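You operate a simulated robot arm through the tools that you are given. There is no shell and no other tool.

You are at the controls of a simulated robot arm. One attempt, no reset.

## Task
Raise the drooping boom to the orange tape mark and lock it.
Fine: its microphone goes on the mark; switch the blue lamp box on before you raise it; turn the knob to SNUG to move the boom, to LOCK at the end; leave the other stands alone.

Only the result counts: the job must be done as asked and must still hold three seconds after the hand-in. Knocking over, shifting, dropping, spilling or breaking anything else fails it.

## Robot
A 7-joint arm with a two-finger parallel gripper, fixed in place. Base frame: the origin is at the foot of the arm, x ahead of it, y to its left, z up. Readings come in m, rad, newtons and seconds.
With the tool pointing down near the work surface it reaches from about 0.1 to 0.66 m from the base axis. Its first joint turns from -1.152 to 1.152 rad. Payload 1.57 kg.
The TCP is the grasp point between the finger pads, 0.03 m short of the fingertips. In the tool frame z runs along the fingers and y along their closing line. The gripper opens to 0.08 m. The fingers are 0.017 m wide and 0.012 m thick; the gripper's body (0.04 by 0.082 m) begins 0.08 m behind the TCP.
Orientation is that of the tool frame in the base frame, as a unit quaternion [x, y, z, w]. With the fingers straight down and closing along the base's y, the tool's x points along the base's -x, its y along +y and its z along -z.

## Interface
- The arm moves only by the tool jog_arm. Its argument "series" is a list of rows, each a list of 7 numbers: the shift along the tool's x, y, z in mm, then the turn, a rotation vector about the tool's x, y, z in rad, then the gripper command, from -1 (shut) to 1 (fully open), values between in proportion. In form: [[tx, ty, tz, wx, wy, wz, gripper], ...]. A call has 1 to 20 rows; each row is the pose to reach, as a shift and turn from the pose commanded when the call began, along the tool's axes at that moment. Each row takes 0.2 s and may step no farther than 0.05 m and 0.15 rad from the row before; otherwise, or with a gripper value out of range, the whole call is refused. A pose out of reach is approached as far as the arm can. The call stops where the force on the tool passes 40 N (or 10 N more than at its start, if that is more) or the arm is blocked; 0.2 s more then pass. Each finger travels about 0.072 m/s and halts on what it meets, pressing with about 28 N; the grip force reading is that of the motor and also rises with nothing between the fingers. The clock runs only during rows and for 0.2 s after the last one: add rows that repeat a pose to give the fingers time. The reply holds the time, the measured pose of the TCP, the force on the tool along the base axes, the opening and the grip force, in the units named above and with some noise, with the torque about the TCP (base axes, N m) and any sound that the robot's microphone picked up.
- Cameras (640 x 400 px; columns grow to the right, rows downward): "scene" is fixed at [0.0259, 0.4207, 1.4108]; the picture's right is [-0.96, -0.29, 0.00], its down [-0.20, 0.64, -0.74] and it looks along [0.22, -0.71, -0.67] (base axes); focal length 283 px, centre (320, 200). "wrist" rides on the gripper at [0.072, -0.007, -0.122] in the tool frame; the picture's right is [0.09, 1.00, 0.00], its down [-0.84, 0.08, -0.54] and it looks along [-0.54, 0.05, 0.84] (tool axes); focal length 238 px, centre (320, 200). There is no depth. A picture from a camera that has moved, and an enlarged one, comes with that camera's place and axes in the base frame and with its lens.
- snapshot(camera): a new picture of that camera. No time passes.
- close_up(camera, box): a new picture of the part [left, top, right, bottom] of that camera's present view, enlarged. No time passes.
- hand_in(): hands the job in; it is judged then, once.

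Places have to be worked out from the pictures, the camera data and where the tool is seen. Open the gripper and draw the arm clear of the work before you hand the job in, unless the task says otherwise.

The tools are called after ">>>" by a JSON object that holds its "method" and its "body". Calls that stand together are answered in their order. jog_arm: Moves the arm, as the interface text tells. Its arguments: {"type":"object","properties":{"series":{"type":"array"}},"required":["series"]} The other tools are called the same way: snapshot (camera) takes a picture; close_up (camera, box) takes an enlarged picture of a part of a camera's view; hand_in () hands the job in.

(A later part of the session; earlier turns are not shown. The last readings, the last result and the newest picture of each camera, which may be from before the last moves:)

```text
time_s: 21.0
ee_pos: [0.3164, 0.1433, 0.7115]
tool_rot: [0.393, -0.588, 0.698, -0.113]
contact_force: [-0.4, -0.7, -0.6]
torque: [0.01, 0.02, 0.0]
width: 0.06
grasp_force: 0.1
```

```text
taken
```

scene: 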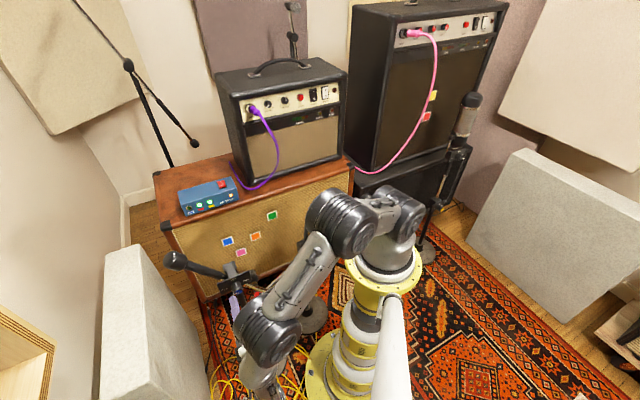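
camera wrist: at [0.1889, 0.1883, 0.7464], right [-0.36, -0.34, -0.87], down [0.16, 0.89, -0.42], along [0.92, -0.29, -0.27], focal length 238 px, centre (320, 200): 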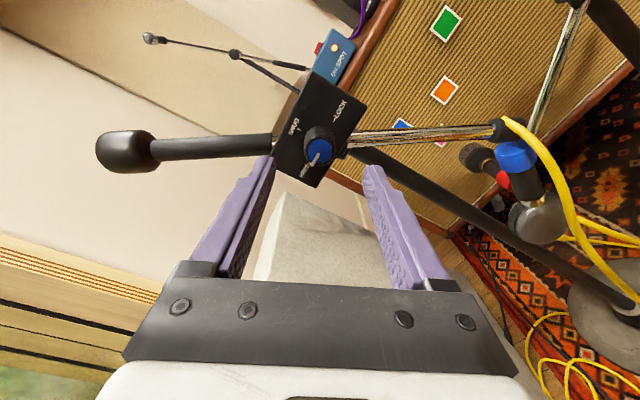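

The knob cap projects right where I predicted it (about (320,152)). I zoom in to confirm the alignment before going in.

>>> {"method": "close_up", "body": {"camera": "wrist", "box": [240, 60, 400, 200]}}

>>> {"method": "close_up", "body": {"camera": "wrist", "box": [340, 0, 640, 260]}}

```text
2.86 times, centred on (320, 130) of wrist
camera zoom: at [0.1889, 0.1883, 0.7464], right [-0.36, -0.34, -0.87], down [0.16, 0.89, -0.42], along [0.92, -0.29, -0.27], focal length 681 px, centre (320, 400)
```

zoom: 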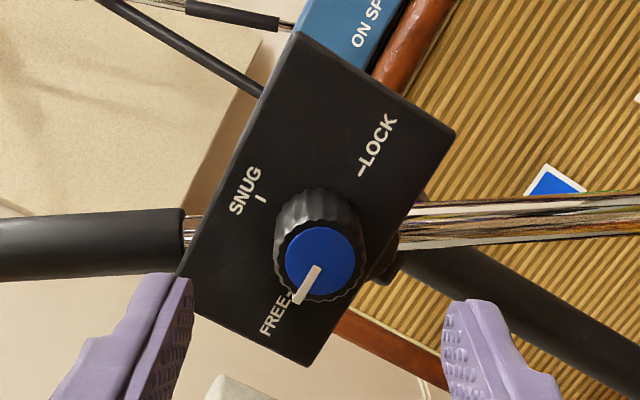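

```text
1.54 times, centred on (490, 130) of wrist
camera zoom: at [0.1889, 0.1883, 0.7464], right [-0.36, -0.34, -0.87], down [0.16, 0.89, -0.42], along [0.92, -0.29, -0.27], focal length 367 px, centre (58, 308)
```

zoom: 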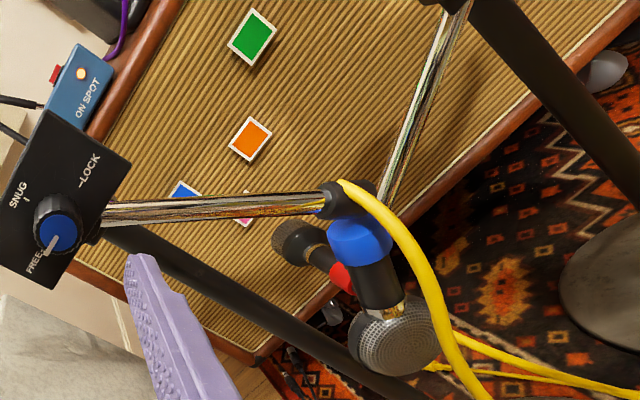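

Alignment is within 2 mm. I go in so the fingertips stop about 5 mm short of the panel, then narrow the opening to just over the knob's width and check the fit before gripping.

>>> {"method": "jog_arm", "body": {"series": [[2, 1, 12, 0, 0, 0, 0.5], [2, 1, 24, 0, 0, 0, 0.5], [2, 1, 36, 0, 0, 0, 0.5], [2, 1, 46, 0, 0, 0, 0.5], [2, 1, 51, 0, 0, 0, 0.5], [2, 1, 51, 0, 0, 0, -0.1], [2, 1, 51, 0, 0, 0, -0.1]]}}

>>> {"method": "close_up", "body": {"camera": "wrist", "box": [240, 60, 400, 200]}}

>>> {"method": "close_up", "body": {"camera": "scene", "box": [190, 240, 290, 320]}}

```text
time_s: 22.6
ee_pos: [0.3452, 0.1061, 0.7105]
tool_rot: [0.393, -0.588, 0.698, -0.114]
contact_force: [0.1, 0.1, 0.3]
torque: [-0.01, -0.01, 0.01]
width: 0.036
grasp_force: 0.0
```

```text
2.86 times, centred on (320, 130) of wrist
camera zoom: at [0.2173, 0.1517, 0.7471], right [-0.36, -0.34, -0.87], down [0.16, 0.89, -0.42], along [0.92, -0.29, -0.27], focal length 681 px, centre (320, 400)
```

zoom: 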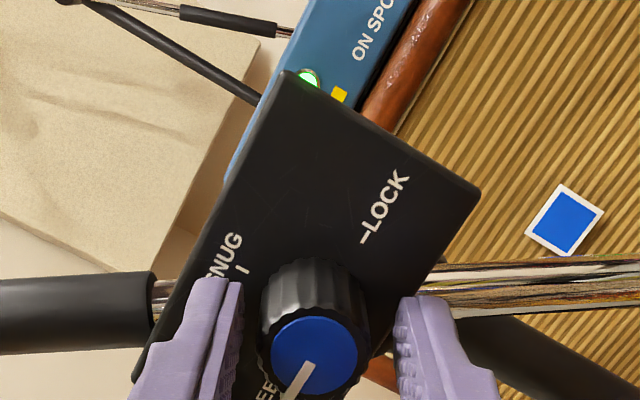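

```text
5.00 times, centred on (240, 280) of scene
camera zoom: at [0.0259, 0.4207, 1.4108], right [-0.96, -0.29, 0.0], down [-0.2, 0.64, -0.74], along [0.22, -0.71, -0.67], focal length 1414 px, centre (720, -200)
```

zoom: 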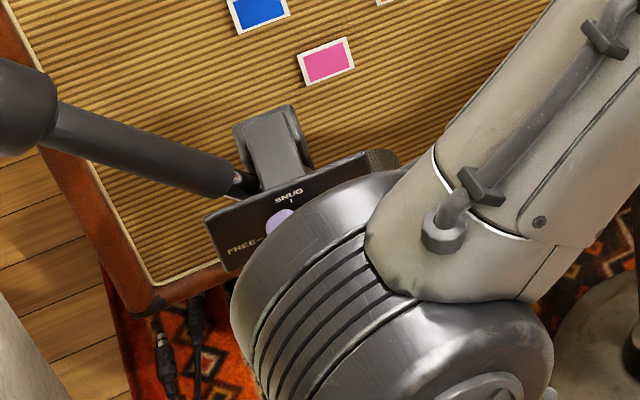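

The knob sits between the fingers, about 1.5 mm off centre. I correct that, go in 5 mm more, and close on it.

>>> {"method": "jog_arm", "body": {"series": [[-2, -1.4, 2, 0, 0, 0, -0.1], [-2, -1.4, 5, 0, 0, 0, -0.1], [-2, -1.4, 5, 0, 0, 0, -0.1], [-2, -1.4, 5, 0, 0, 0, -0.3], [-2, -1.4, 5, 0, 0, 0, -0.6], [-2, -1.4, 5, 0, 0, 0, -1], [-2, -1.4, 5, 0, 0, 0, -1]]}}

>>> {"method": "close_up", "body": {"camera": "wrist", "box": [240, 60, 400, 200]}}

```text
time_s: 24.2
ee_pos: [0.351, 0.1041, 0.7114]
tool_rot: [0.393, -0.588, 0.698, -0.113]
contact_force: [-0.3, -1.3, -3.8]
torque: [0.13, 0.01, -0.08]
width: 0.0259
grasp_force: 36.8
```

```text
2.86 times, centred on (320, 130) of wrist
camera zoom: at [0.2231, 0.1504, 0.7475], right [-0.36, -0.34, -0.87], down [0.16, 0.89, -0.42], along [0.92, -0.29, -0.27], focal length 681 px, centre (320, 400)
```

zoom: 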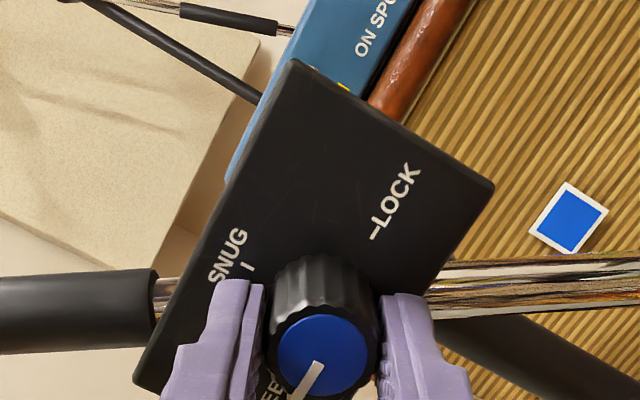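

The knob is gripped (width 25.9 mm, small forces). I turn clockwise about the tool axis, first a quarter of the way, watching the loads.

>>> {"method": "jog_arm", "body": {"series": [[0, 0, 0, 0, 0, 0.1, -1], [0, 0, 0, 0, 0, 0.2, -1], [0, 0, 0, 0, 0, 0.3, -1], [0, 0, 0, 0, 0, 0.4, -1]]}}

>>> {"method": "close_up", "body": {"camera": "wrist", "box": [240, 60, 400, 200]}}

```text
time_s: 25.2
ee_pos: [0.3511, 0.1029, 0.7118]
tool_rot: [0.269, -0.654, 0.661, -0.251]
contact_force: [-13.6, 11.5, -13.4]
torque: [0.31, 0.28, 0.09]
width: 0.0259
grasp_force: 36.8
```

```text
2.86 times, centred on (320, 130) of wrist
camera zoom: at [0.2164, 0.144, 0.7206], right [-0.09, -0.08, -0.99], down [0.24, 0.97, -0.1], along [0.97, -0.25, -0.07], focal length 681 px, centre (320, 400)
```

zoom: 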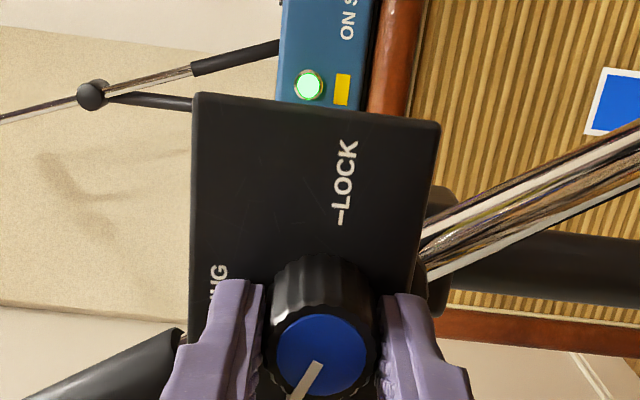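

The knob turns with the gripper, but about 18 N has built up along the axis. I back the command off by 3 mm along the axis and 2 mm downward to relieve the load before continuing.

>>> {"method": "jog_arm", "body": {"series": [[0, 1, -1.5, 0, 0, 0, -1], [0, 2, -3, 0, 0, 0, -1]]}}

>>> {"method": "close_up", "body": {"camera": "scene", "box": [150, 220, 350, 400]}}

```text
time_s: 25.8
ee_pos: [0.349, 0.1051, 0.7122]
tool_rot: [0.266, -0.654, 0.663, -0.249]
contact_force: [17.5, -18.3, 2.1]
torque: [-0.03, -0.04, 0.02]
width: 0.0247
grasp_force: 36.5
```

```text
2.22 times, centred on (250, 310) of scene
camera zoom: at [0.0263, 0.4203, 1.411], right [-0.96, -0.29, 0.0], down [-0.2, 0.64, -0.74], along [0.22, -0.71, -0.67], focal length 629 px, centre (476, -44)
```

zoom: 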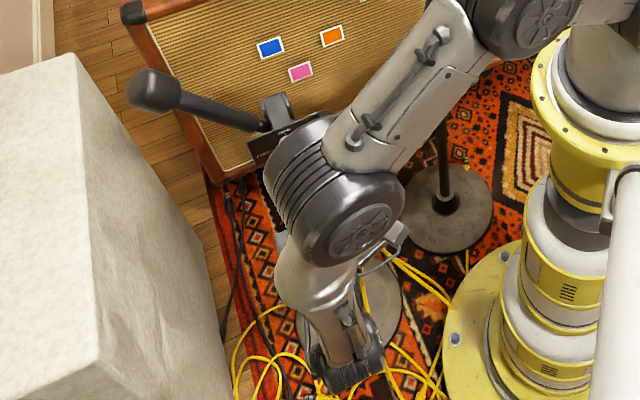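

The axial load flipped to a pull of about 25 N, so it's just grip friction on the knob. I ease back in by about 1.5 mm to neutralise it.

>>> {"method": "jog_arm", "body": {"series": [[0, 0, 0.7, 0, 0, 0, -1], [0, 0, 1.4, 0, 0, 0, -1]]}}

>>> {"method": "close_up", "body": {"camera": "wrist", "box": [240, 60, 400, 200]}}

```text
time_s: 26.4
ee_pos: [0.3492, 0.106, 0.7122]
tool_rot: [0.267, -0.653, 0.663, -0.25]
contact_force: [2.7, -7.9, 15.2]
torque: [-0.32, -0.3, -1.14]
width: 0.0254
grasp_force: 36.9
```

```text
2.86 times, centred on (320, 130) of wrist
camera zoom: at [0.215, 0.1457, 0.7196], right [-0.09, -0.08, -0.99], down [0.24, 0.96, -0.1], along [0.97, -0.25, -0.06], focal length 681 px, centre (320, 400)
```

zoom: 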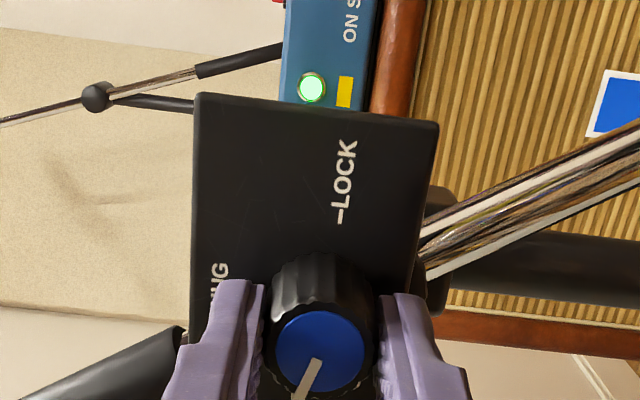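

Now mostly a vertical load of 15 N from my 2 mm downward shift; I take half of it back and continue turning the knob toward SNUG.

>>> {"method": "jog_arm", "body": {"series": [[0, -1, 0.3, 0, 0, 0.1, -1], [0, -1, 0.3, 0, 0, 0.2, -1], [0, -1, 0.3, 0, 0, 0.3, -1], [0, -1, 0.3, 0, 0, 0.4, -1], [0, -1, 0.3, 0, 0, 0.5, -1]]}}

>>> {"method": "close_up", "body": {"camera": "wrist", "box": [240, 60, 400, 200]}}

```text
time_s: 27.6
ee_pos: [0.3494, 0.1055, 0.7124]
tool_rot: [-0.097, 0.7, -0.579, 0.406]
contact_force: [-6.4, 2.9, 10.0]
torque: [0.06, 0.08, -0.77]
width: 0.0253
grasp_force: 36.4
```

```text
2.86 times, centred on (320, 130) of wrist
camera zoom: at [0.2184, 0.1485, 0.6847], right [0.27, 0.25, -0.93], down [0.2, 0.93, 0.31], along [0.94, -0.27, 0.2], focal length 681 px, centre (320, 400)
```

zoom: 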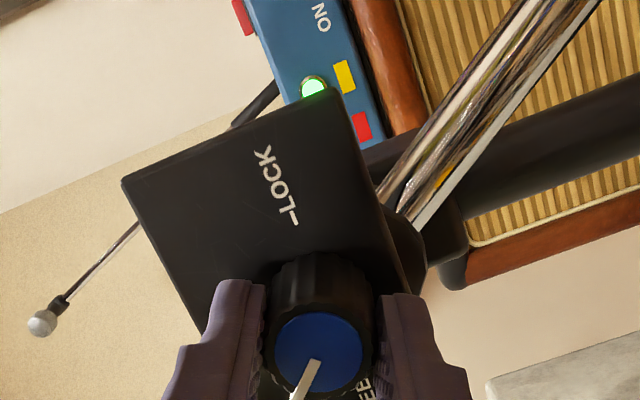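

Turned 0.90 rad so far without slipping, with loads around 10 N. I complete the quarter turn to SNUG.

>>> {"method": "jog_arm", "body": {"series": [[0, 0, 0, 0, 0, 0.1, -1], [0, 0, 0, 0, 0, 0.2, -1], [0, 0, 0, 0, 0, 0.3, -1], [0, 0, 0, 0, 0, 0.4, -1], [0, 0, 0, 0, 0, 0.5, -1], [0, 0, 0, 0, 0, 0.6, -1], [0, 0, 0, 0, 0, 0.67, -1]]}}

>>> {"method": "close_up", "body": {"camera": "wrist", "box": [240, 60, 400, 200]}}

>>> {"method": "snapshot", "body": {"camera": "wrist"}}

```text
time_s: 29.2
ee_pos: [0.3488, 0.106, 0.7135]
tool_rot: [0.138, 0.694, -0.412, 0.574]
contact_force: [-4.0, -4.3, 5.4]
torque: [0.75, 0.71, 0.31]
width: 0.0254
grasp_force: 37.1
```

```text
2.86 times, centred on (320, 130) of wrist
camera zoom: at [0.2409, 0.1697, 0.6494], right [0.63, 0.59, -0.5], down [-0.06, 0.68, 0.73], along [0.77, -0.43, 0.47], focal length 681 px, centre (320, 400)
```

zoom: 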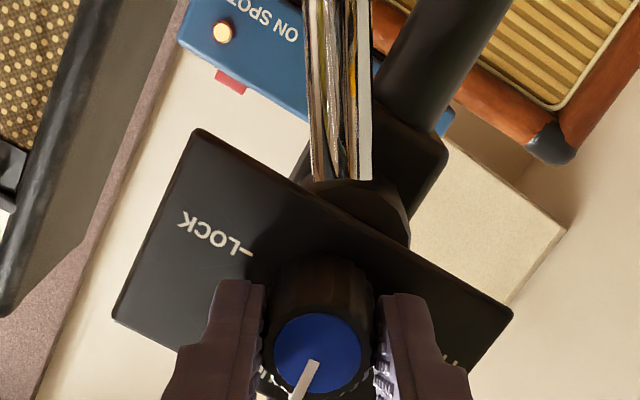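

```text
taken
camera wrist: at [0.2409, 0.1697, 0.6494], right [0.63, 0.59, -0.5], down [-0.06, 0.68, 0.73], along [0.77, -0.43, 0.47], focal length 238 px, centre (320, 200)
```

wrist: 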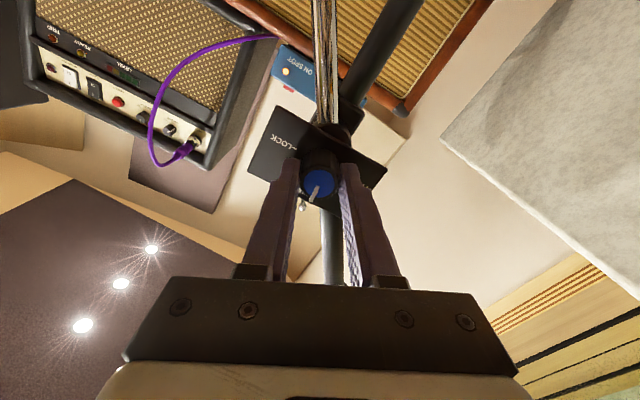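

The tool has turned the full 90° with the pointer following. I open the fingers and back off about 40 mm to verify that the pointer sits on SNUG.

>>> {"method": "jog_arm", "body": {"series": [[0, 0, 0, 0, 0, 0, 0], [0, 0, 0, 0, 0, 0, 0.5], [0, 0, 0, 0, 0, 0, 0.5], [0, 0, -13, 0, 0, 0, 0.5], [0, 0, -26, 0, 0, 0, 0.5], [0, 0, -39, 0, 0, 0, 0.5], [0, 0, -39, 0, 0, 0, 0.5]]}}

>>> {"method": "snapshot", "body": {"camera": "wrist"}}

>>> {"method": "close_up", "body": {"camera": "wrist", "box": [240, 60, 400, 200]}}

>>> {"method": "snapshot", "body": {"camera": "scene"}}

```text
time_s: 30.8
ee_pos: [0.3244, 0.1335, 0.7117]
tool_rot: [0.139, 0.693, -0.415, 0.573]
contact_force: [-0.4, 0.6, -0.1]
torque: [0.05, 0.04, 0.02]
width: 0.0601
grasp_force: 0.0
```

```text
taken
camera wrist: at [0.2154, 0.1975, 0.6488], right [0.63, 0.59, -0.5], down [-0.06, 0.68, 0.73], along [0.77, -0.43, 0.47], focal length 238 px, centre (320, 200)
```

wrist: 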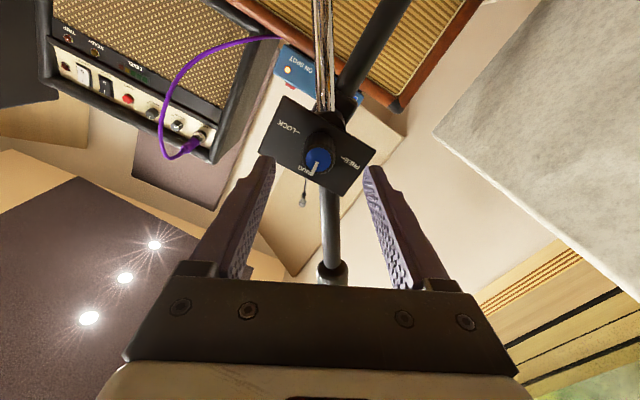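

```text
2.86 times, centred on (320, 130) of wrist
camera zoom: at [0.2154, 0.1975, 0.6488], right [0.63, 0.59, -0.5], down [-0.06, 0.68, 0.73], along [0.77, -0.43, 0.47], focal length 681 px, centre (320, 400)
```

zoom: 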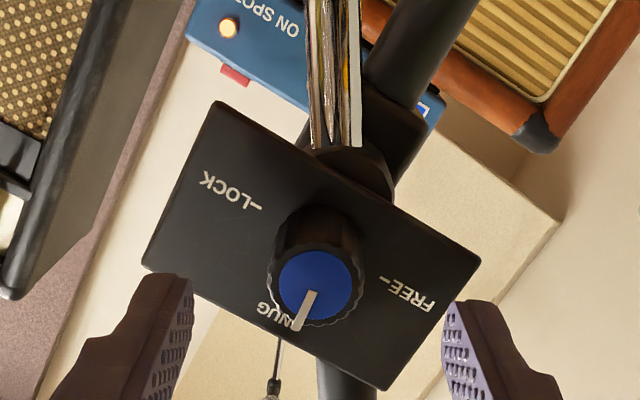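

```text
taken
```

scene: 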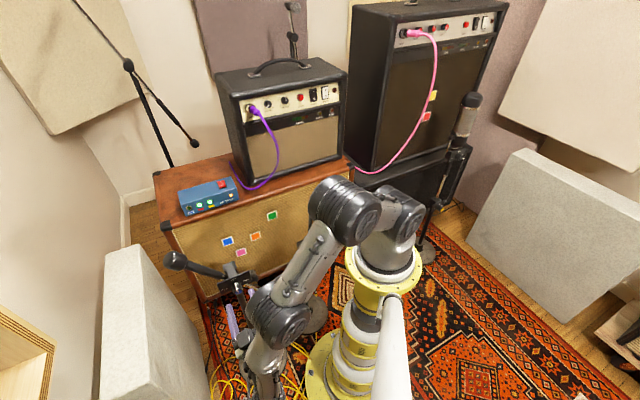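

The knob pointer now reads SNUG. Next I'll raise the boom by its counterweight side: I lift clear of the knob and begin swinging the tool around to approach the boom's foam grip from the robot side.

>>> {"method": "jog_arm", "body": {"series": [[-45.5, -20.7, 0, 0, 0, 0, 0.5], [-91, -41.4, 0, 0, 0, 0, 0.5], [-136.5, -62, 0, 0, 0, 0, 0.5], [-182, -82.7, 0, 0, 0, 0, 0.5], [-227.5, -103.4, 0, 0, 0, 0, 0.5], [-273, -124, 0, 0, 0, 0, 0.5], [-262, -125, 9, -0.142, 0.015, -0.015, 0.5], [-251, -125, 18, -0.285, 0.031, -0.031, 0.5], [-239, -126, 27, -0.427, 0.046, -0.046, 0.5], [-228, -127, 36, -0.569, 0.061, -0.061, 0.5], [-217, -128, 45, -0.712, 0.076, -0.077, 0.5]]}}

>>> {"method": "snapshot", "body": {"camera": "scene"}}

```text
time_s: 33.2
ee_pos: [0.3357, 0.0834, 0.9634]
tool_rot: [-0.083, 0.82, -0.161, 0.542]
contact_force: [-0.2, -0.4, 0.1]
torque: [0.0, 0.03, 0.04]
width: 0.06
grasp_force: 0.1
```

```text
taken
```

scene: 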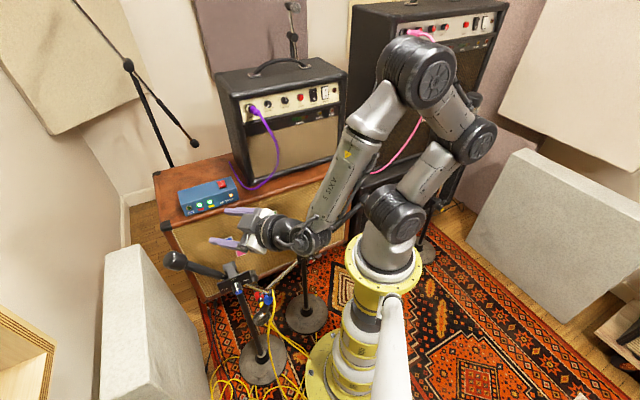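

The swing is going well and everything is in place. I finish the rotation and come to a viewing/pre-grasp point on the robot side of the counterweight tube.

>>> {"method": "jog_arm", "body": {"series": [[11, -6, 7, -0.142, 0.015, -0.015, 0.5], [22, -12, 15, -0.284, 0.031, -0.031, 0.5], [33, -18, 22, -0.427, 0.046, -0.046, 0.5], [44, -23, 30, -0.569, 0.061, -0.061, 0.5], [55, -29, 37, -0.711, 0.077, -0.077, 0.5], [66, -35, 45, -0.853, 0.092, -0.092, 0.5], [66, -35, 45, -0.853, 0.092, -0.092, 0.5]]}}

>>> {"method": "snapshot", "body": {"camera": "wrist"}}

>>> {"method": "snapshot", "body": {"camera": "scene"}}

```text
time_s: 34.8
ee_pos: [0.2855, 0.0956, 0.9157]
tool_rot: [-0.241, 0.869, 0.019, 0.431]
contact_force: [-0.6, -0.1, 0.4]
torque: [0.01, -0.01, -0.01]
width: 0.0598
grasp_force: 0.1
out of reach, approached as far as the arm can: row 3, 4, 5, 6, 7
```

```text
taken
camera wrist: at [0.1629, 0.0316, 0.9378], right [-0.48, 0.84, -0.24], down [-0.01, 0.28, 0.96], along [0.88, 0.46, -0.13], focal length 238 px, centre (320, 200)
```

wrist: 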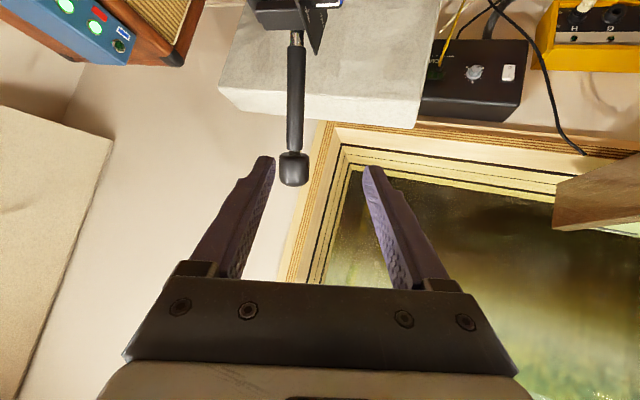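

```text
taken
```

scene: 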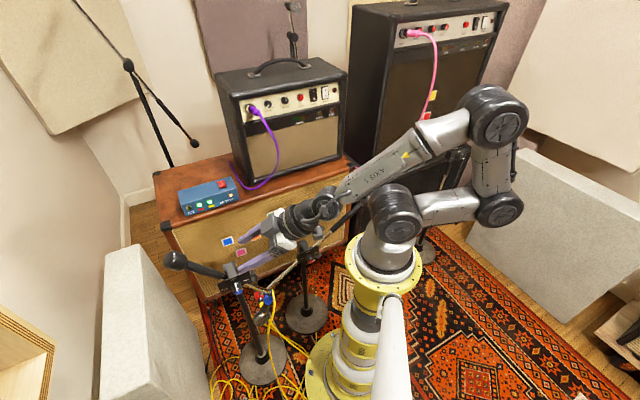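

Close in, that pose folded the arm too far; nothing was touched. I move outward and up to a roomier spot and use a steeper tool tilt, still with the fingers straddling the boom plane.

>>> {"method": "jog_arm", "body": {"series": [[-29, -29, 9, 0, 0, 0, 0.5], [-58, -58, 19, 0, 0, 0, 0.5], [-88, -88, 28, 0, 0, 0, 0.5], [-88, -88, 28, -0.082, 0.06, -0.024, 0.5], [-88, -88, 28, -0.164, 0.12, -0.048, 0.5], [-88, -88, 28, -0.246, 0.18, -0.073, 0.5], [-88, -88, 28, -0.328, 0.241, -0.097, 0.5], [-88, -88, 28, -0.328, 0.241, -0.097, 0.5]]}}

>>> {"method": "snapshot", "body": {"camera": "wrist"}}

>>> {"method": "snapshot", "body": {"camera": "scene"}}

```text
time_s: 36.6
ee_pos: [0.3906, 0.0614, 0.9783]
tool_rot: [-0.35, 0.887, 0.111, 0.278]
contact_force: [0.0, -0.3, 0.1]
torque: [0.01, -0.02, 0.01]
width: 0.0599
grasp_force: 0.0
out of reach, approached as far as the arm can: row 1
```

```text
taken
camera wrist: at [0.3018, -0.0328, 1.0373], right [-0.74, 0.68, -0.05], down [0.22, 0.31, 0.92], along [0.64, 0.67, -0.38], focal length 238 px, centre (320, 200)
```

wrist: 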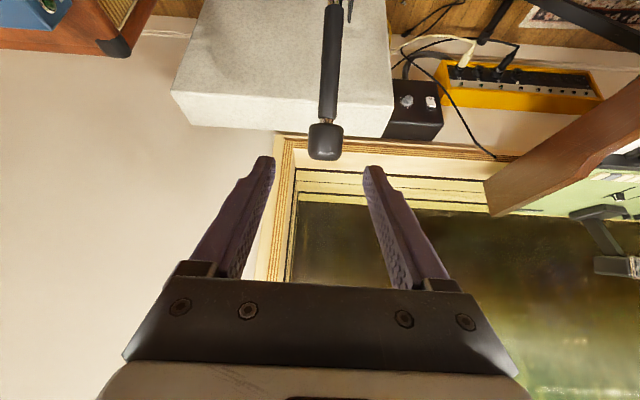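

```text
taken
```

scene: 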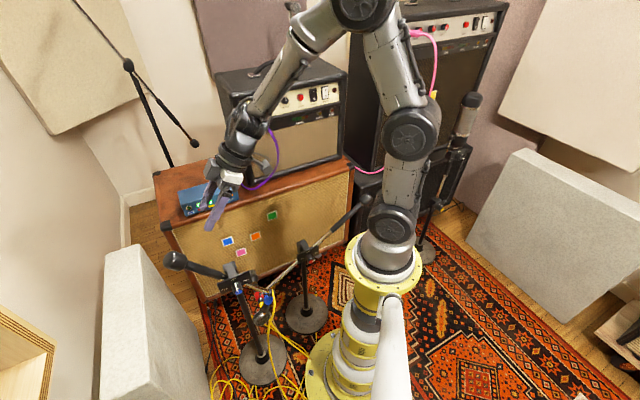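

Two wrist views put the counterweight head at (0.462, 0.138, 0.866), and the tube runs down to the clutch pivot; the foam-grip point I want is about (0.433, 0.110, 0.806). I line up and descend most of the way with the fingers open on either side of the tube.

>>> {"method": "jog_arm", "body": {"series": [[15, 2, 0, 0, 0, 0, 0.5], [30, 4, 0, 0, 0, 0, 0.5], [46, 5.5, 0, 0, 0, 0, 0.5], [46, 5.5, 40, 0, 0, 0, 0.5], [46, 5.5, 80, 0, 0, 0, 0.5], [46, 5.5, 110, 0, 0, 0, 0.5], [46, 5.5, 110, 0, 0, 0, 0.5]]}}

>>> {"method": "snapshot", "body": {"camera": "wrist"}}

>>> {"method": "snapshot", "body": {"camera": "scene"}}

```text
time_s: 38.2
ee_pos: [0.4037, 0.0781, 0.8652]
tool_rot: [-0.35, 0.887, 0.109, 0.279]
contact_force: [0.2, 0.4, 0.5]
torque: [-0.01, 0.02, -0.02]
width: 0.0603
grasp_force: 0.1
```

```text
taken
camera wrist: at [0.3156, -0.0144, 0.9234], right [-0.74, 0.68, -0.05], down [0.22, 0.31, 0.92], along [0.64, 0.67, -0.38], focal length 238 px, centre (320, 200)
```

wrist: 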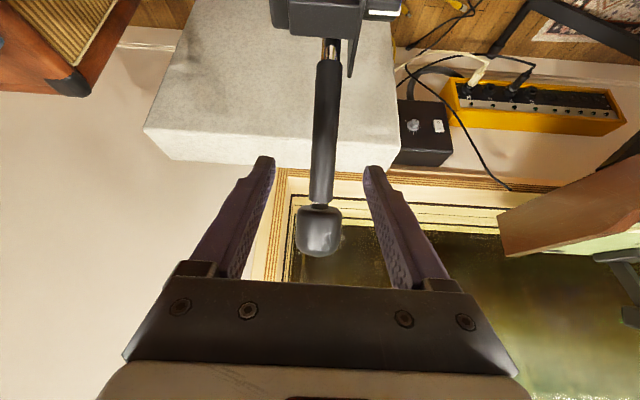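

```text
taken
```

scene: 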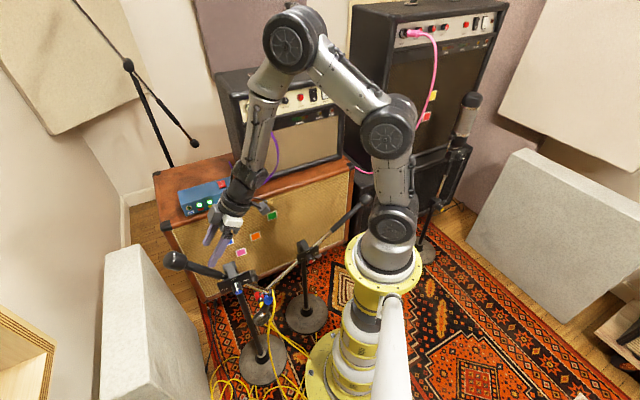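

The tube is centred between the fingers. I go in the last 70 mm and look again before closing.

>>> {"method": "jog_arm", "body": {"series": [[0, 1, 20, 0, 0, 0, 0.5], [-1, 2, 40, 0, 0, 0, 0.5], [-1, 2.5, 58, 0, 0, 0, 0.5], [-1, 2.5, 70, 0, 0, 0, 0.5], [-1, 2.5, 70, 0, 0, 0, 0.5]]}}

>>> {"method": "snapshot", "body": {"camera": "wrist"}}

>>> {"method": "close_up", "body": {"camera": "scene", "box": [150, 200, 310, 320]}}

```text
time_s: 39.4
ee_pos: [0.4326, 0.1098, 0.8054]
tool_rot: [-0.351, 0.887, 0.11, 0.279]
contact_force: [-0.1, 0.3, -0.2]
torque: [-0.03, -0.02, -0.03]
width: 0.0603
grasp_force: 0.0
```

```text
taken
camera wrist: at [0.3441, 0.0164, 0.864], right [-0.74, 0.68, -0.05], down [0.22, 0.31, 0.92], along [0.64, 0.67, -0.38], focal length 238 px, centre (320, 200)
```

wrist: 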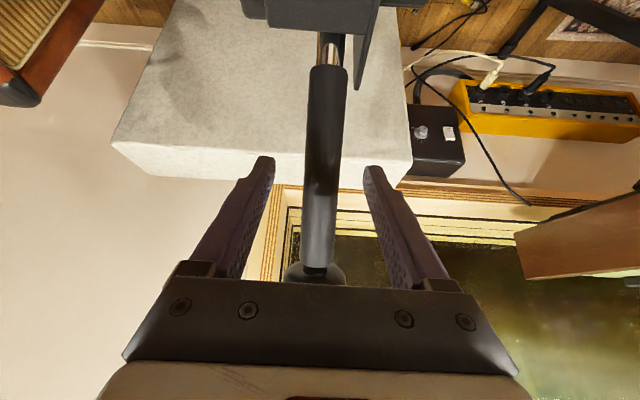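

```text
3.33 times, centred on (230, 260) of scene
camera zoom: at [0.0259, 0.4207, 1.4108], right [-0.96, -0.29, 0.0], down [-0.2, 0.64, -0.74], along [0.22, -0.71, -0.67], focal length 943 px, centre (620, 0)
```

zoom: 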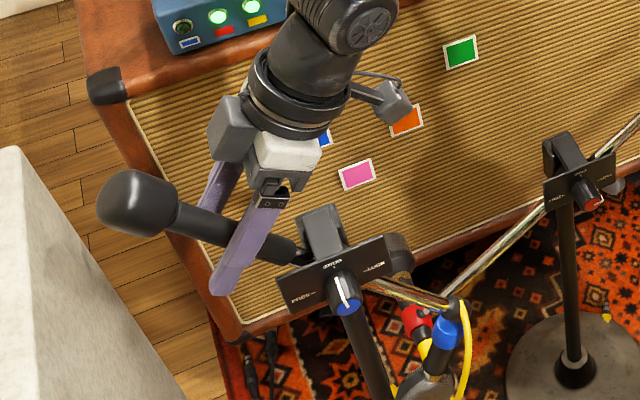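

The fingers straddle the foam grip symmetrically and the knob's white line points to SNUG. I close on the tube.

>>> {"method": "jog_arm", "body": {"series": [[0, 0, 0, 0, 0, 0, 0], [0, 0, 0, 0, 0, 0, -0.3], [0, 0, 0, 0, 0, 0, -0.6], [0, 0, 0, 0, 0, 0, -1], [0, 0, 0, 0, 0, 0, -1]]}}

>>> {"method": "snapshot", "body": {"camera": "wrist"}}

```text
time_s: 40.6
ee_pos: [0.4327, 0.11, 0.8062]
tool_rot: [-0.352, 0.887, 0.111, 0.278]
contact_force: [-4.8, 5.3, 0.4]
torque: [-0.25, -0.46, 0.39]
width: 0.022
grasp_force: 34.2
```

```text
taken
camera wrist: at [0.3438, 0.0166, 0.8642], right [-0.74, 0.67, -0.05], down [0.22, 0.31, 0.92], along [0.64, 0.67, -0.38], focal length 238 px, centre (320, 200)
```

wrist: 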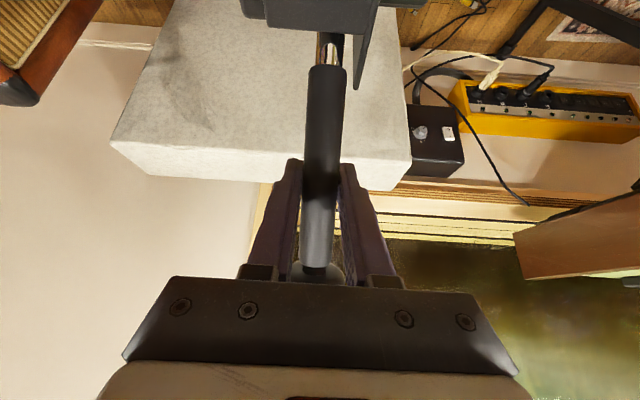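

The tube is gripped (22 mm) with small loads. I start raising the boom by carrying the counterweight side outward and down along its arc about the pivot (0.391, 0.061, 0.711), first by 6°.

>>> {"method": "jog_arm", "body": {"series": [[-1.4, 0, 3.8, 0, 0.0349, 0, -1], [-2.6, 0, 7.6, 0, 0.0698, 0, -1], [-3.7, 0, 11.4, 0, 0.1047, 0, -1]]}}

>>> {"method": "close_up", "body": {"camera": "scene", "box": [150, 170, 310, 320]}}

>>> {"method": "snapshot", "body": {"camera": "wrist"}}

```text
time_s: 41.4
ee_pos: [0.4386, 0.1186, 0.7972]
tool_rot: [-0.356, 0.901, 0.092, 0.232]
contact_force: [-6.9, 1.2, -0.3]
torque: [-0.37, -0.49, 0.63]
width: 0.0218
grasp_force: 35.0
```

```text
2.67 times, centred on (230, 245) of scene
camera zoom: at [0.0258, 0.4207, 1.4108], right [-0.96, -0.29, 0.0], down [-0.2, 0.64, -0.74], along [0.22, -0.71, -0.67], focal length 754 px, centre (560, 80)
```

zoom: 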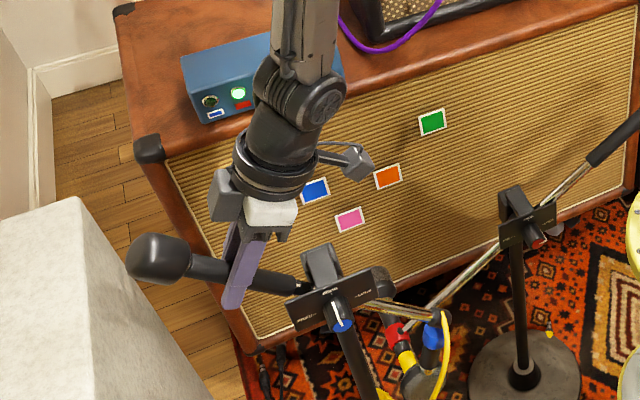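

```text
taken
camera wrist: at [0.3564, 0.0292, 0.8703], right [-0.74, 0.67, -0.04], down [0.29, 0.38, 0.88], along [0.61, 0.64, -0.48], focal length 238 px, centre (320, 200)
```

wrist: 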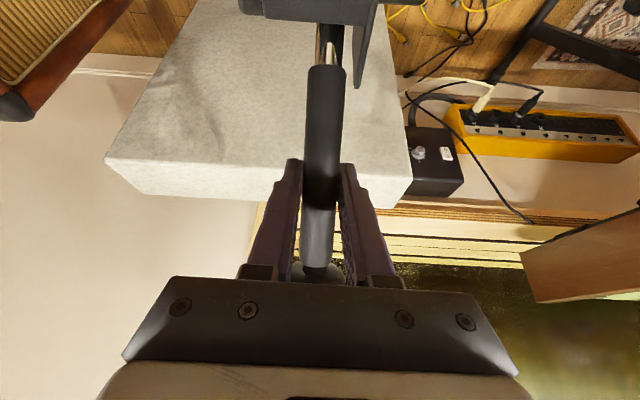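

The boom moves smoothly with light loads; the blue lamp is still dark. I continue by another 6° with the same arc increments.

>>> {"method": "jog_arm", "body": {"series": [[-1.4, 0, 3.8, 0, 0.0349, 0, -1], [-2.6, 0, 7.6, 0, 0.0698, 0, -1], [-3.7, 0, 11.4, 0, 0.1047, 0, -1]]}}

>>> {"method": "close_up", "body": {"camera": "scene", "box": [150, 170, 310, 320]}}

```text
time_s: 42.2
ee_pos: [0.448, 0.1243, 0.792]
tool_rot: [-0.36, 0.912, 0.071, 0.185]
contact_force: [-1.6, -5.1, 6.5]
torque: [-0.57, 0.05, 0.34]
width: 0.0219
grasp_force: 34.8
```

```text
2.67 times, centred on (230, 245) of scene
camera zoom: at [0.0258, 0.4205, 1.4109], right [-0.96, -0.29, 0.0], down [-0.2, 0.64, -0.74], along [0.22, -0.71, -0.67], focal length 754 px, centre (560, 80)
```

zoom: 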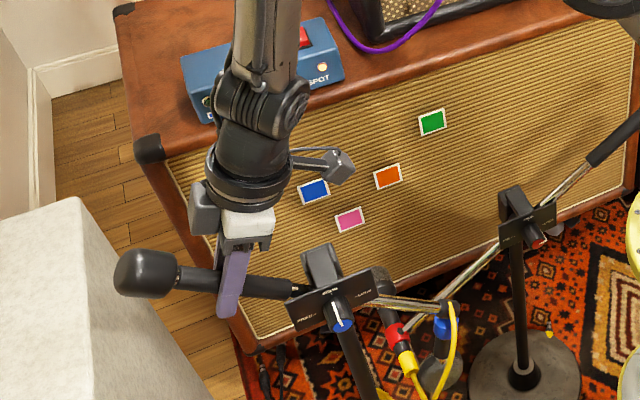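

12° raised so far. I check the lamp box, which the forearm partly hides.

>>> {"method": "close_up", "body": {"camera": "scene", "box": [170, 170, 250, 225]}}

>>> {"method": "snapshot", "body": {"camera": "wrist"}}

```text
7.27 times, centred on (210, 198) of scene
camera zoom: at [0.0258, 0.4205, 1.4109], right [-0.96, -0.29, 0.0], down [-0.2, 0.64, -0.74], along [0.22, -0.71, -0.67], focal length 2057 px, centre (1120, 218)
```

zoom: 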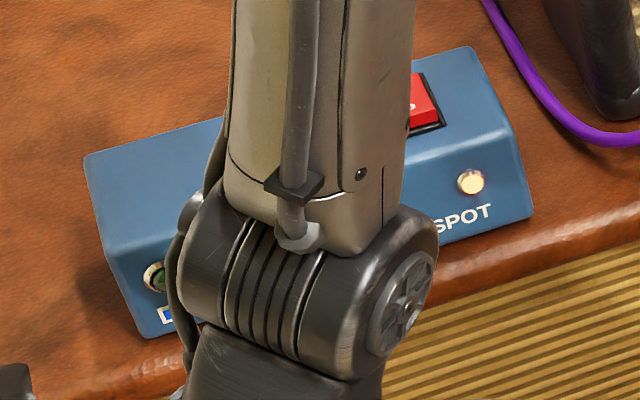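

```text
taken
camera wrist: at [0.3685, 0.0415, 0.8746], right [-0.74, 0.67, -0.04], down [0.35, 0.44, 0.83], along [0.57, 0.6, -0.56], focal length 238 px, centre (320, 200)
```

wrist: 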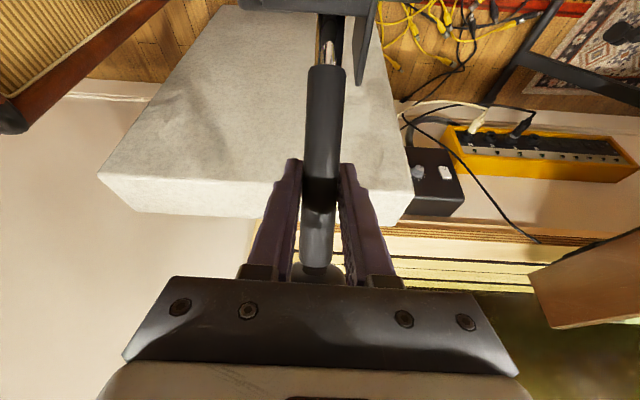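

The visible edge of the blue lamp is still dark. I go another 4°, then look again.

>>> {"method": "jog_arm", "body": {"series": [[-1.4, 0, 3.8, 0, 0.0349, 0, -1], [-2.6, 0, 7.6, 0, 0.0698, 0, -1]]}}

>>> {"method": "close_up", "body": {"camera": "scene", "box": [170, 170, 250, 225]}}

>>> {"method": "close_up", "body": {"camera": "scene", "box": [210, 220, 310, 320]}}

```text
time_s: 42.8
ee_pos: [0.4502, 0.1278, 0.7847]
tool_rot: [-0.363, 0.917, 0.059, 0.154]
contact_force: [6.3, -2.7, -0.5]
torque: [0.2, -0.82, 0.73]
width: 0.022
grasp_force: 34.7
```

```text
7.27 times, centred on (210, 198) of scene
camera zoom: at [0.026, 0.4206, 1.4109], right [-0.96, -0.29, 0.0], down [-0.2, 0.64, -0.74], along [0.22, -0.71, -0.67], focal length 2057 px, centre (1120, 218)
```

zoom: 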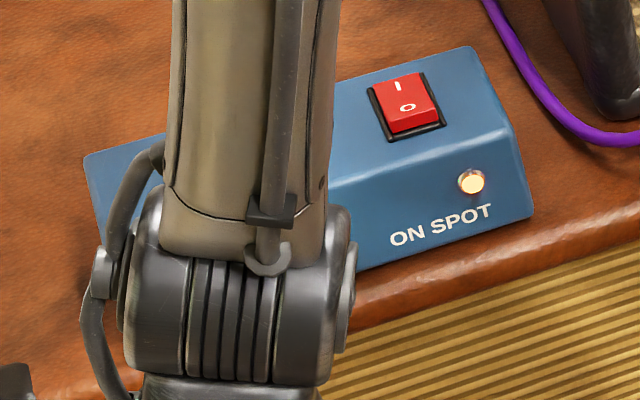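

```text
4.00 times, centred on (260, 270) of scene
camera zoom: at [0.026, 0.4206, 1.4109], right [-0.96, -0.29, 0.0], down [-0.2, 0.64, -0.74], along [0.22, -0.71, -0.67], focal length 1131 px, centre (560, -80)
```

zoom: 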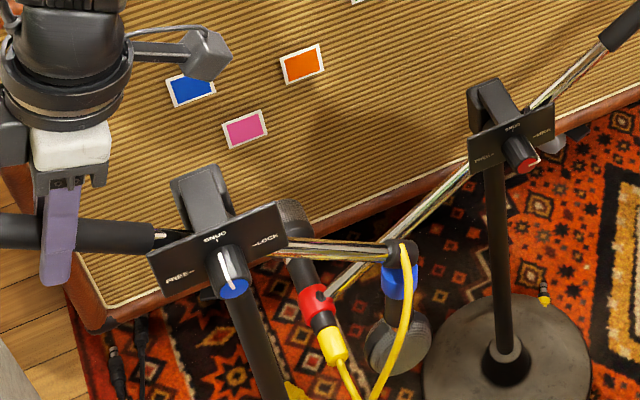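

The arm now hides the lamps. I estimated about 19° in total, so I go 3° more, then release (SNUG should hold) and back away for a look.

>>> {"method": "jog_arm", "body": {"series": [[-0.7, 0, 1.9, 0, 0.0175, 0, -1], [-1.4, 0, 3.8, 0, 0.0349, 0, -1], [-2, 0, 5.7, 0, 0.0524, 0, -1], [-2, 0, 5.7, 0, 0.0524, 0, -1]]}}

>>> {"method": "close_up", "body": {"camera": "scene", "box": [210, 220, 310, 320]}}

```text
time_s: 43.8
ee_pos: [0.4527, 0.1306, 0.7799]
tool_rot: [-0.365, 0.921, 0.051, 0.13]
contact_force: [8.1, 5.4, 7.9]
torque: [-0.47, -0.16, 0.65]
width: 0.0217
grasp_force: 34.2
```

```text
4.00 times, centred on (260, 270) of scene
camera zoom: at [0.026, 0.4208, 1.4108], right [-0.96, -0.29, 0.0], down [-0.2, 0.64, -0.74], along [0.22, -0.71, -0.67], focal length 1131 px, centre (560, -80)
```

zoom: 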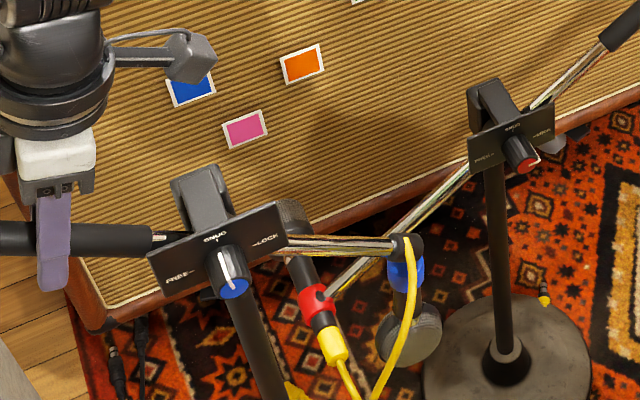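

Loads are mostly radial and small. I release the tube and back the fingers off along the tool axis, and watch whether the boom stays put.

>>> {"method": "jog_arm", "body": {"series": [[0, 0, 0, 0, 0, 0, -0.5], [0, 0, 0, 0, 0, 0, 0], [0, 0, 0, 0, 0, 0, 0.5], [0, 0, 0, 0, 0, 0, 0.5], [0, 0, -25, 0, 0, 0, 0.5], [0, 0, -60, 0, 0, 0, 0.5], [0, 0, -100, 0, 0, 0, 0.5], [0, 0, -145, 0, 0, 0, 0.5]]}}

>>> {"method": "snapshot", "body": {"camera": "scene"}}

>>> {"method": "close_up", "body": {"camera": "scene", "box": [170, 170, 250, 225]}}

>>> {"method": "close_up", "body": {"camera": "scene", "box": [210, 220, 310, 320]}}

```text
time_s: 45.6
ee_pos: [0.4238, 0.103, 0.9186]
tool_rot: [-0.364, 0.921, 0.051, 0.129]
contact_force: [0.0, 1.1, -0.1]
torque: [-0.04, 0.0, -0.02]
width: 0.0602
grasp_force: 0.0
```

```text
taken
```

scene: 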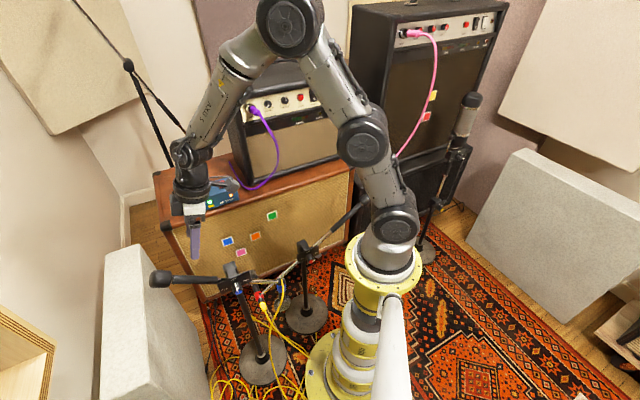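

```text
7.27 times, centred on (210, 198) of scene
camera zoom: at [0.0259, 0.4207, 1.4108], right [-0.96, -0.29, 0.0], down [-0.2, 0.64, -0.74], along [0.22, -0.71, -0.67], focal length 2057 px, centre (1120, 218)
```

zoom: 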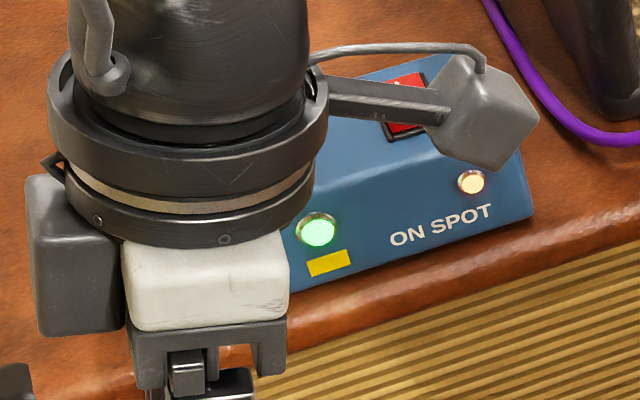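

```text
4.00 times, centred on (260, 270) of scene
camera zoom: at [0.0259, 0.4207, 1.4108], right [-0.96, -0.29, 0.0], down [-0.2, 0.64, -0.74], along [0.22, -0.71, -0.67], focal length 1131 px, centre (560, -80)
```

zoom: 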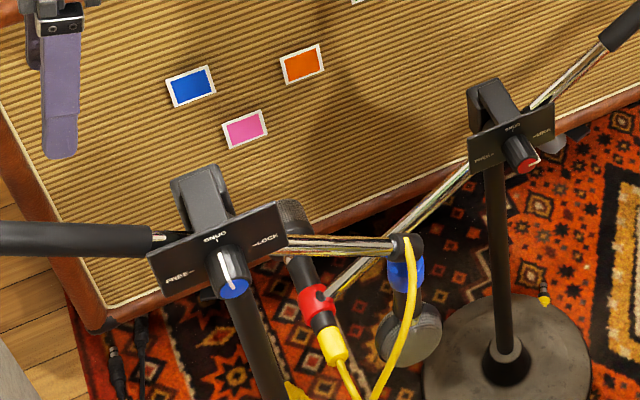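

The boom stayed put in SNUG after release. I now lift up and swing around to the front vantage point to see the blue lamp and the mic relative to the orange mark.

>>> {"method": "jog_arm", "body": {"series": [[-11, 0, -38.5, 0, 0, 0, 0.5], [-22, 0, -77, 0, 0, 0, 0.5], [-17.7, 14.6, -76.4, 0.067, -0.0332, 0.1139, 0.5], [-13.3, 29.2, -75.9, 0.134, -0.0663, 0.2278, 0.5], [-9, 43.8, -75.3, 0.201, -0.0995, 0.3416, 0.5], [-4.6, 58.4, -74.7, 0.268, -0.1327, 0.4555, 0.5], [-0.3, 73, -74.1, 0.335, -0.1658, 0.5694, 0.5], [4.1, 87.7, -73.6, 0.402, -0.199, 0.6833, 0.5], [8.4, 102.3, -73, 0.469, -0.2322, 0.7971, 0.5], [12.7, 116.9, -72.4, 0.536, -0.2653, 0.911, 0.5], [17.1, 131.5, -71.8, 0.603, -0.2985, 1.0249, 0.5], [21.4, 146.1, -71.3, 0.67, -0.3317, 1.1388, 0.5], [25.8, 160.7, -70.7, 0.737, -0.3648, 1.2526, 0.5], [30.1, 175.3, -70.1, 0.804, -0.398, 1.3665, 0.5]]}}

>>> {"method": "snapshot", "body": {"camera": "wrist"}}

>>> {"method": "snapshot", "body": {"camera": "scene"}}

```text
time_s: 48.6
ee_pos: [0.267, 0.198, 0.9782]
tool_rot: [0.369, 0.847, -0.154, 0.351]
contact_force: [-0.4, -0.2, -0.1]
torque: [0.01, -0.01, -0.01]
width: 0.0599
grasp_force: 0.2
out of reach, approached as far as the arm can: row 2, 3, 4, 5, 6, 7
```

```text
taken
camera wrist: at [0.1695, 0.2935, 1.0141], right [0.69, 0.73, -0.06], down [0.2, -0.1, 0.98], along [0.7, -0.68, -0.21], focal length 238 px, centre (320, 200)
```

wrist: 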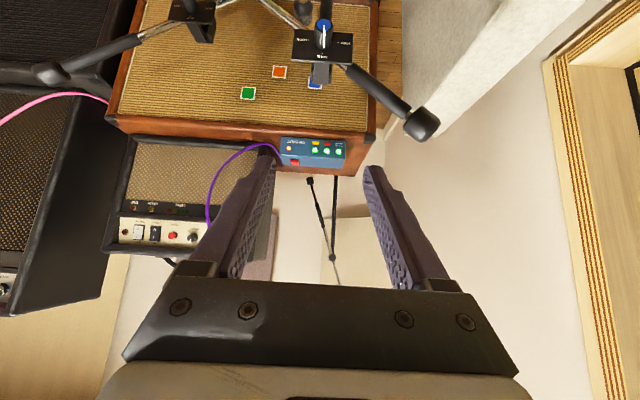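

```text
taken
```

scene: 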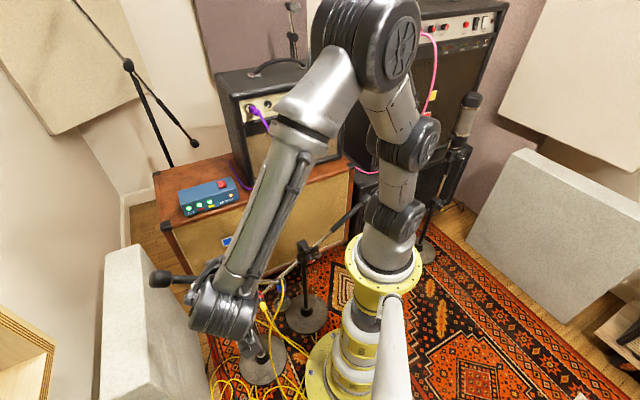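

Three green lamps appear lit. I enlarge the lamp box in both views and the boom/mark region.

>>> {"method": "close_up", "body": {"camera": "wrist", "box": [270, 125, 360, 180]}}

>>> {"method": "close_up", "body": {"camera": "scene", "box": [170, 165, 250, 220]}}

>>> {"method": "close_up", "body": {"camera": "wrist", "box": [220, 0, 400, 120]}}

```text
7.11 times, centred on (315, 152) of wrist
camera zoom: at [0.1695, 0.2935, 1.0141], right [0.69, 0.73, -0.06], down [0.2, -0.1, 0.98], along [0.7, -0.68, -0.21], focal length 1695 px, centre (356, 538)
```

zoom: 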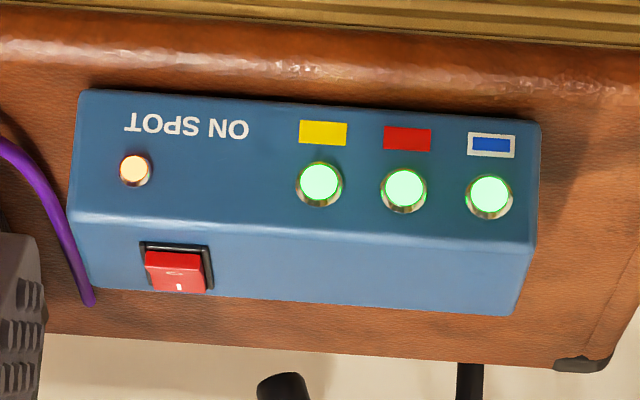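

```text
7.27 times, centred on (210, 192) of scene
camera zoom: at [0.0259, 0.4207, 1.4108], right [-0.96, -0.29, 0.0], down [-0.2, 0.64, -0.74], along [0.22, -0.71, -0.67], focal length 2057 px, centre (1120, 254)
```

zoom: 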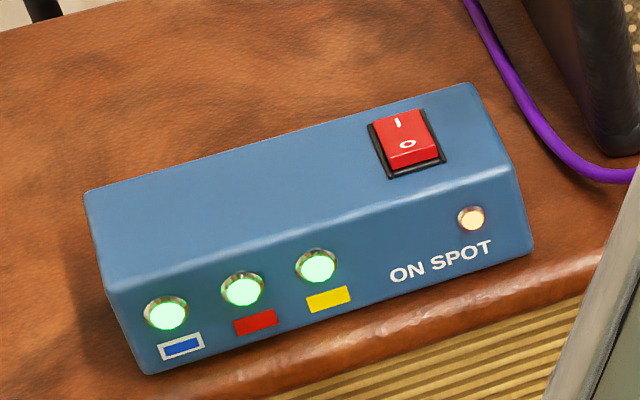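

```text
3.33 times, centred on (310, 60) of wrist
camera zoom: at [0.1695, 0.2935, 1.0141], right [0.69, 0.73, -0.06], down [0.2, -0.1, 0.98], along [0.7, -0.68, -0.21], focal length 794 px, centre (353, 667)
```

zoom: 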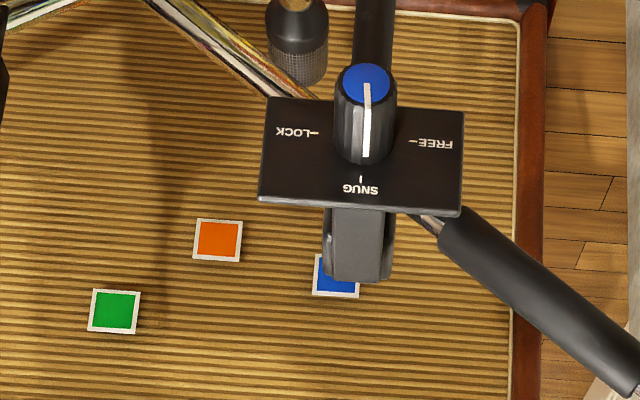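

The blue lamp is green: the mic is on spot at the angle I computed for the orange mark (the green mark would be 25° higher). I go back to the knob's front approach, levelling and rolling the tool as before.

>>> {"method": "jog_arm", "body": {"series": [[-5.3, 0.6, 2.9, 0.0464, -0.0688, -0.1135, 0.5], [-10.7, 1.2, 5.7, 0.0929, -0.1377, -0.2271, 0.5], [-16, 1.7, 8.6, 0.1393, -0.2065, -0.3406, 0.5], [-21.4, 2.3, 11.4, 0.1857, -0.2753, -0.4541, 0.5], [-26.7, 2.9, 14.3, 0.2322, -0.3442, -0.5677, 0.5], [-32, 3.5, 17.1, 0.2786, -0.413, -0.6812, 0.5], [-37.4, 4.1, 20, 0.325, -0.4818, -0.7947, 0.5], [-42.7, 4.6, 22.8, 0.3714, -0.5506, -0.9082, 0.5], [-48.1, 5.2, 25.7, 0.4179, -0.6195, -1.0218, 0.5], [-53.4, 5.8, 28.5, 0.4643, -0.6883, -1.1353, 0.5], [-53.4, 5.8, 28.5, 0.4643, -0.6883, -1.1353, 0.5]]}}

>>> {"method": "snapshot", "body": {"camera": "scene"}}

```text
time_s: 51.0
ee_pos: [0.3121, 0.1594, 0.9947]
tool_rot: [-0.135, 0.694, -0.597, 0.378]
contact_force: [1.1, 0.0, -1.2]
torque: [0.0, -0.02, 0.0]
width: 0.0599
grasp_force: 0.1
```

```text
taken
```

scene: 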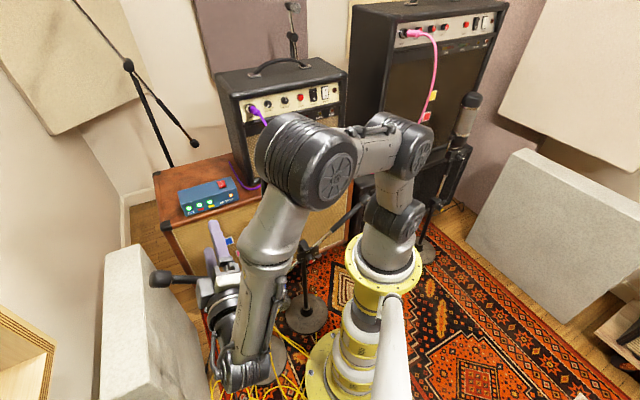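

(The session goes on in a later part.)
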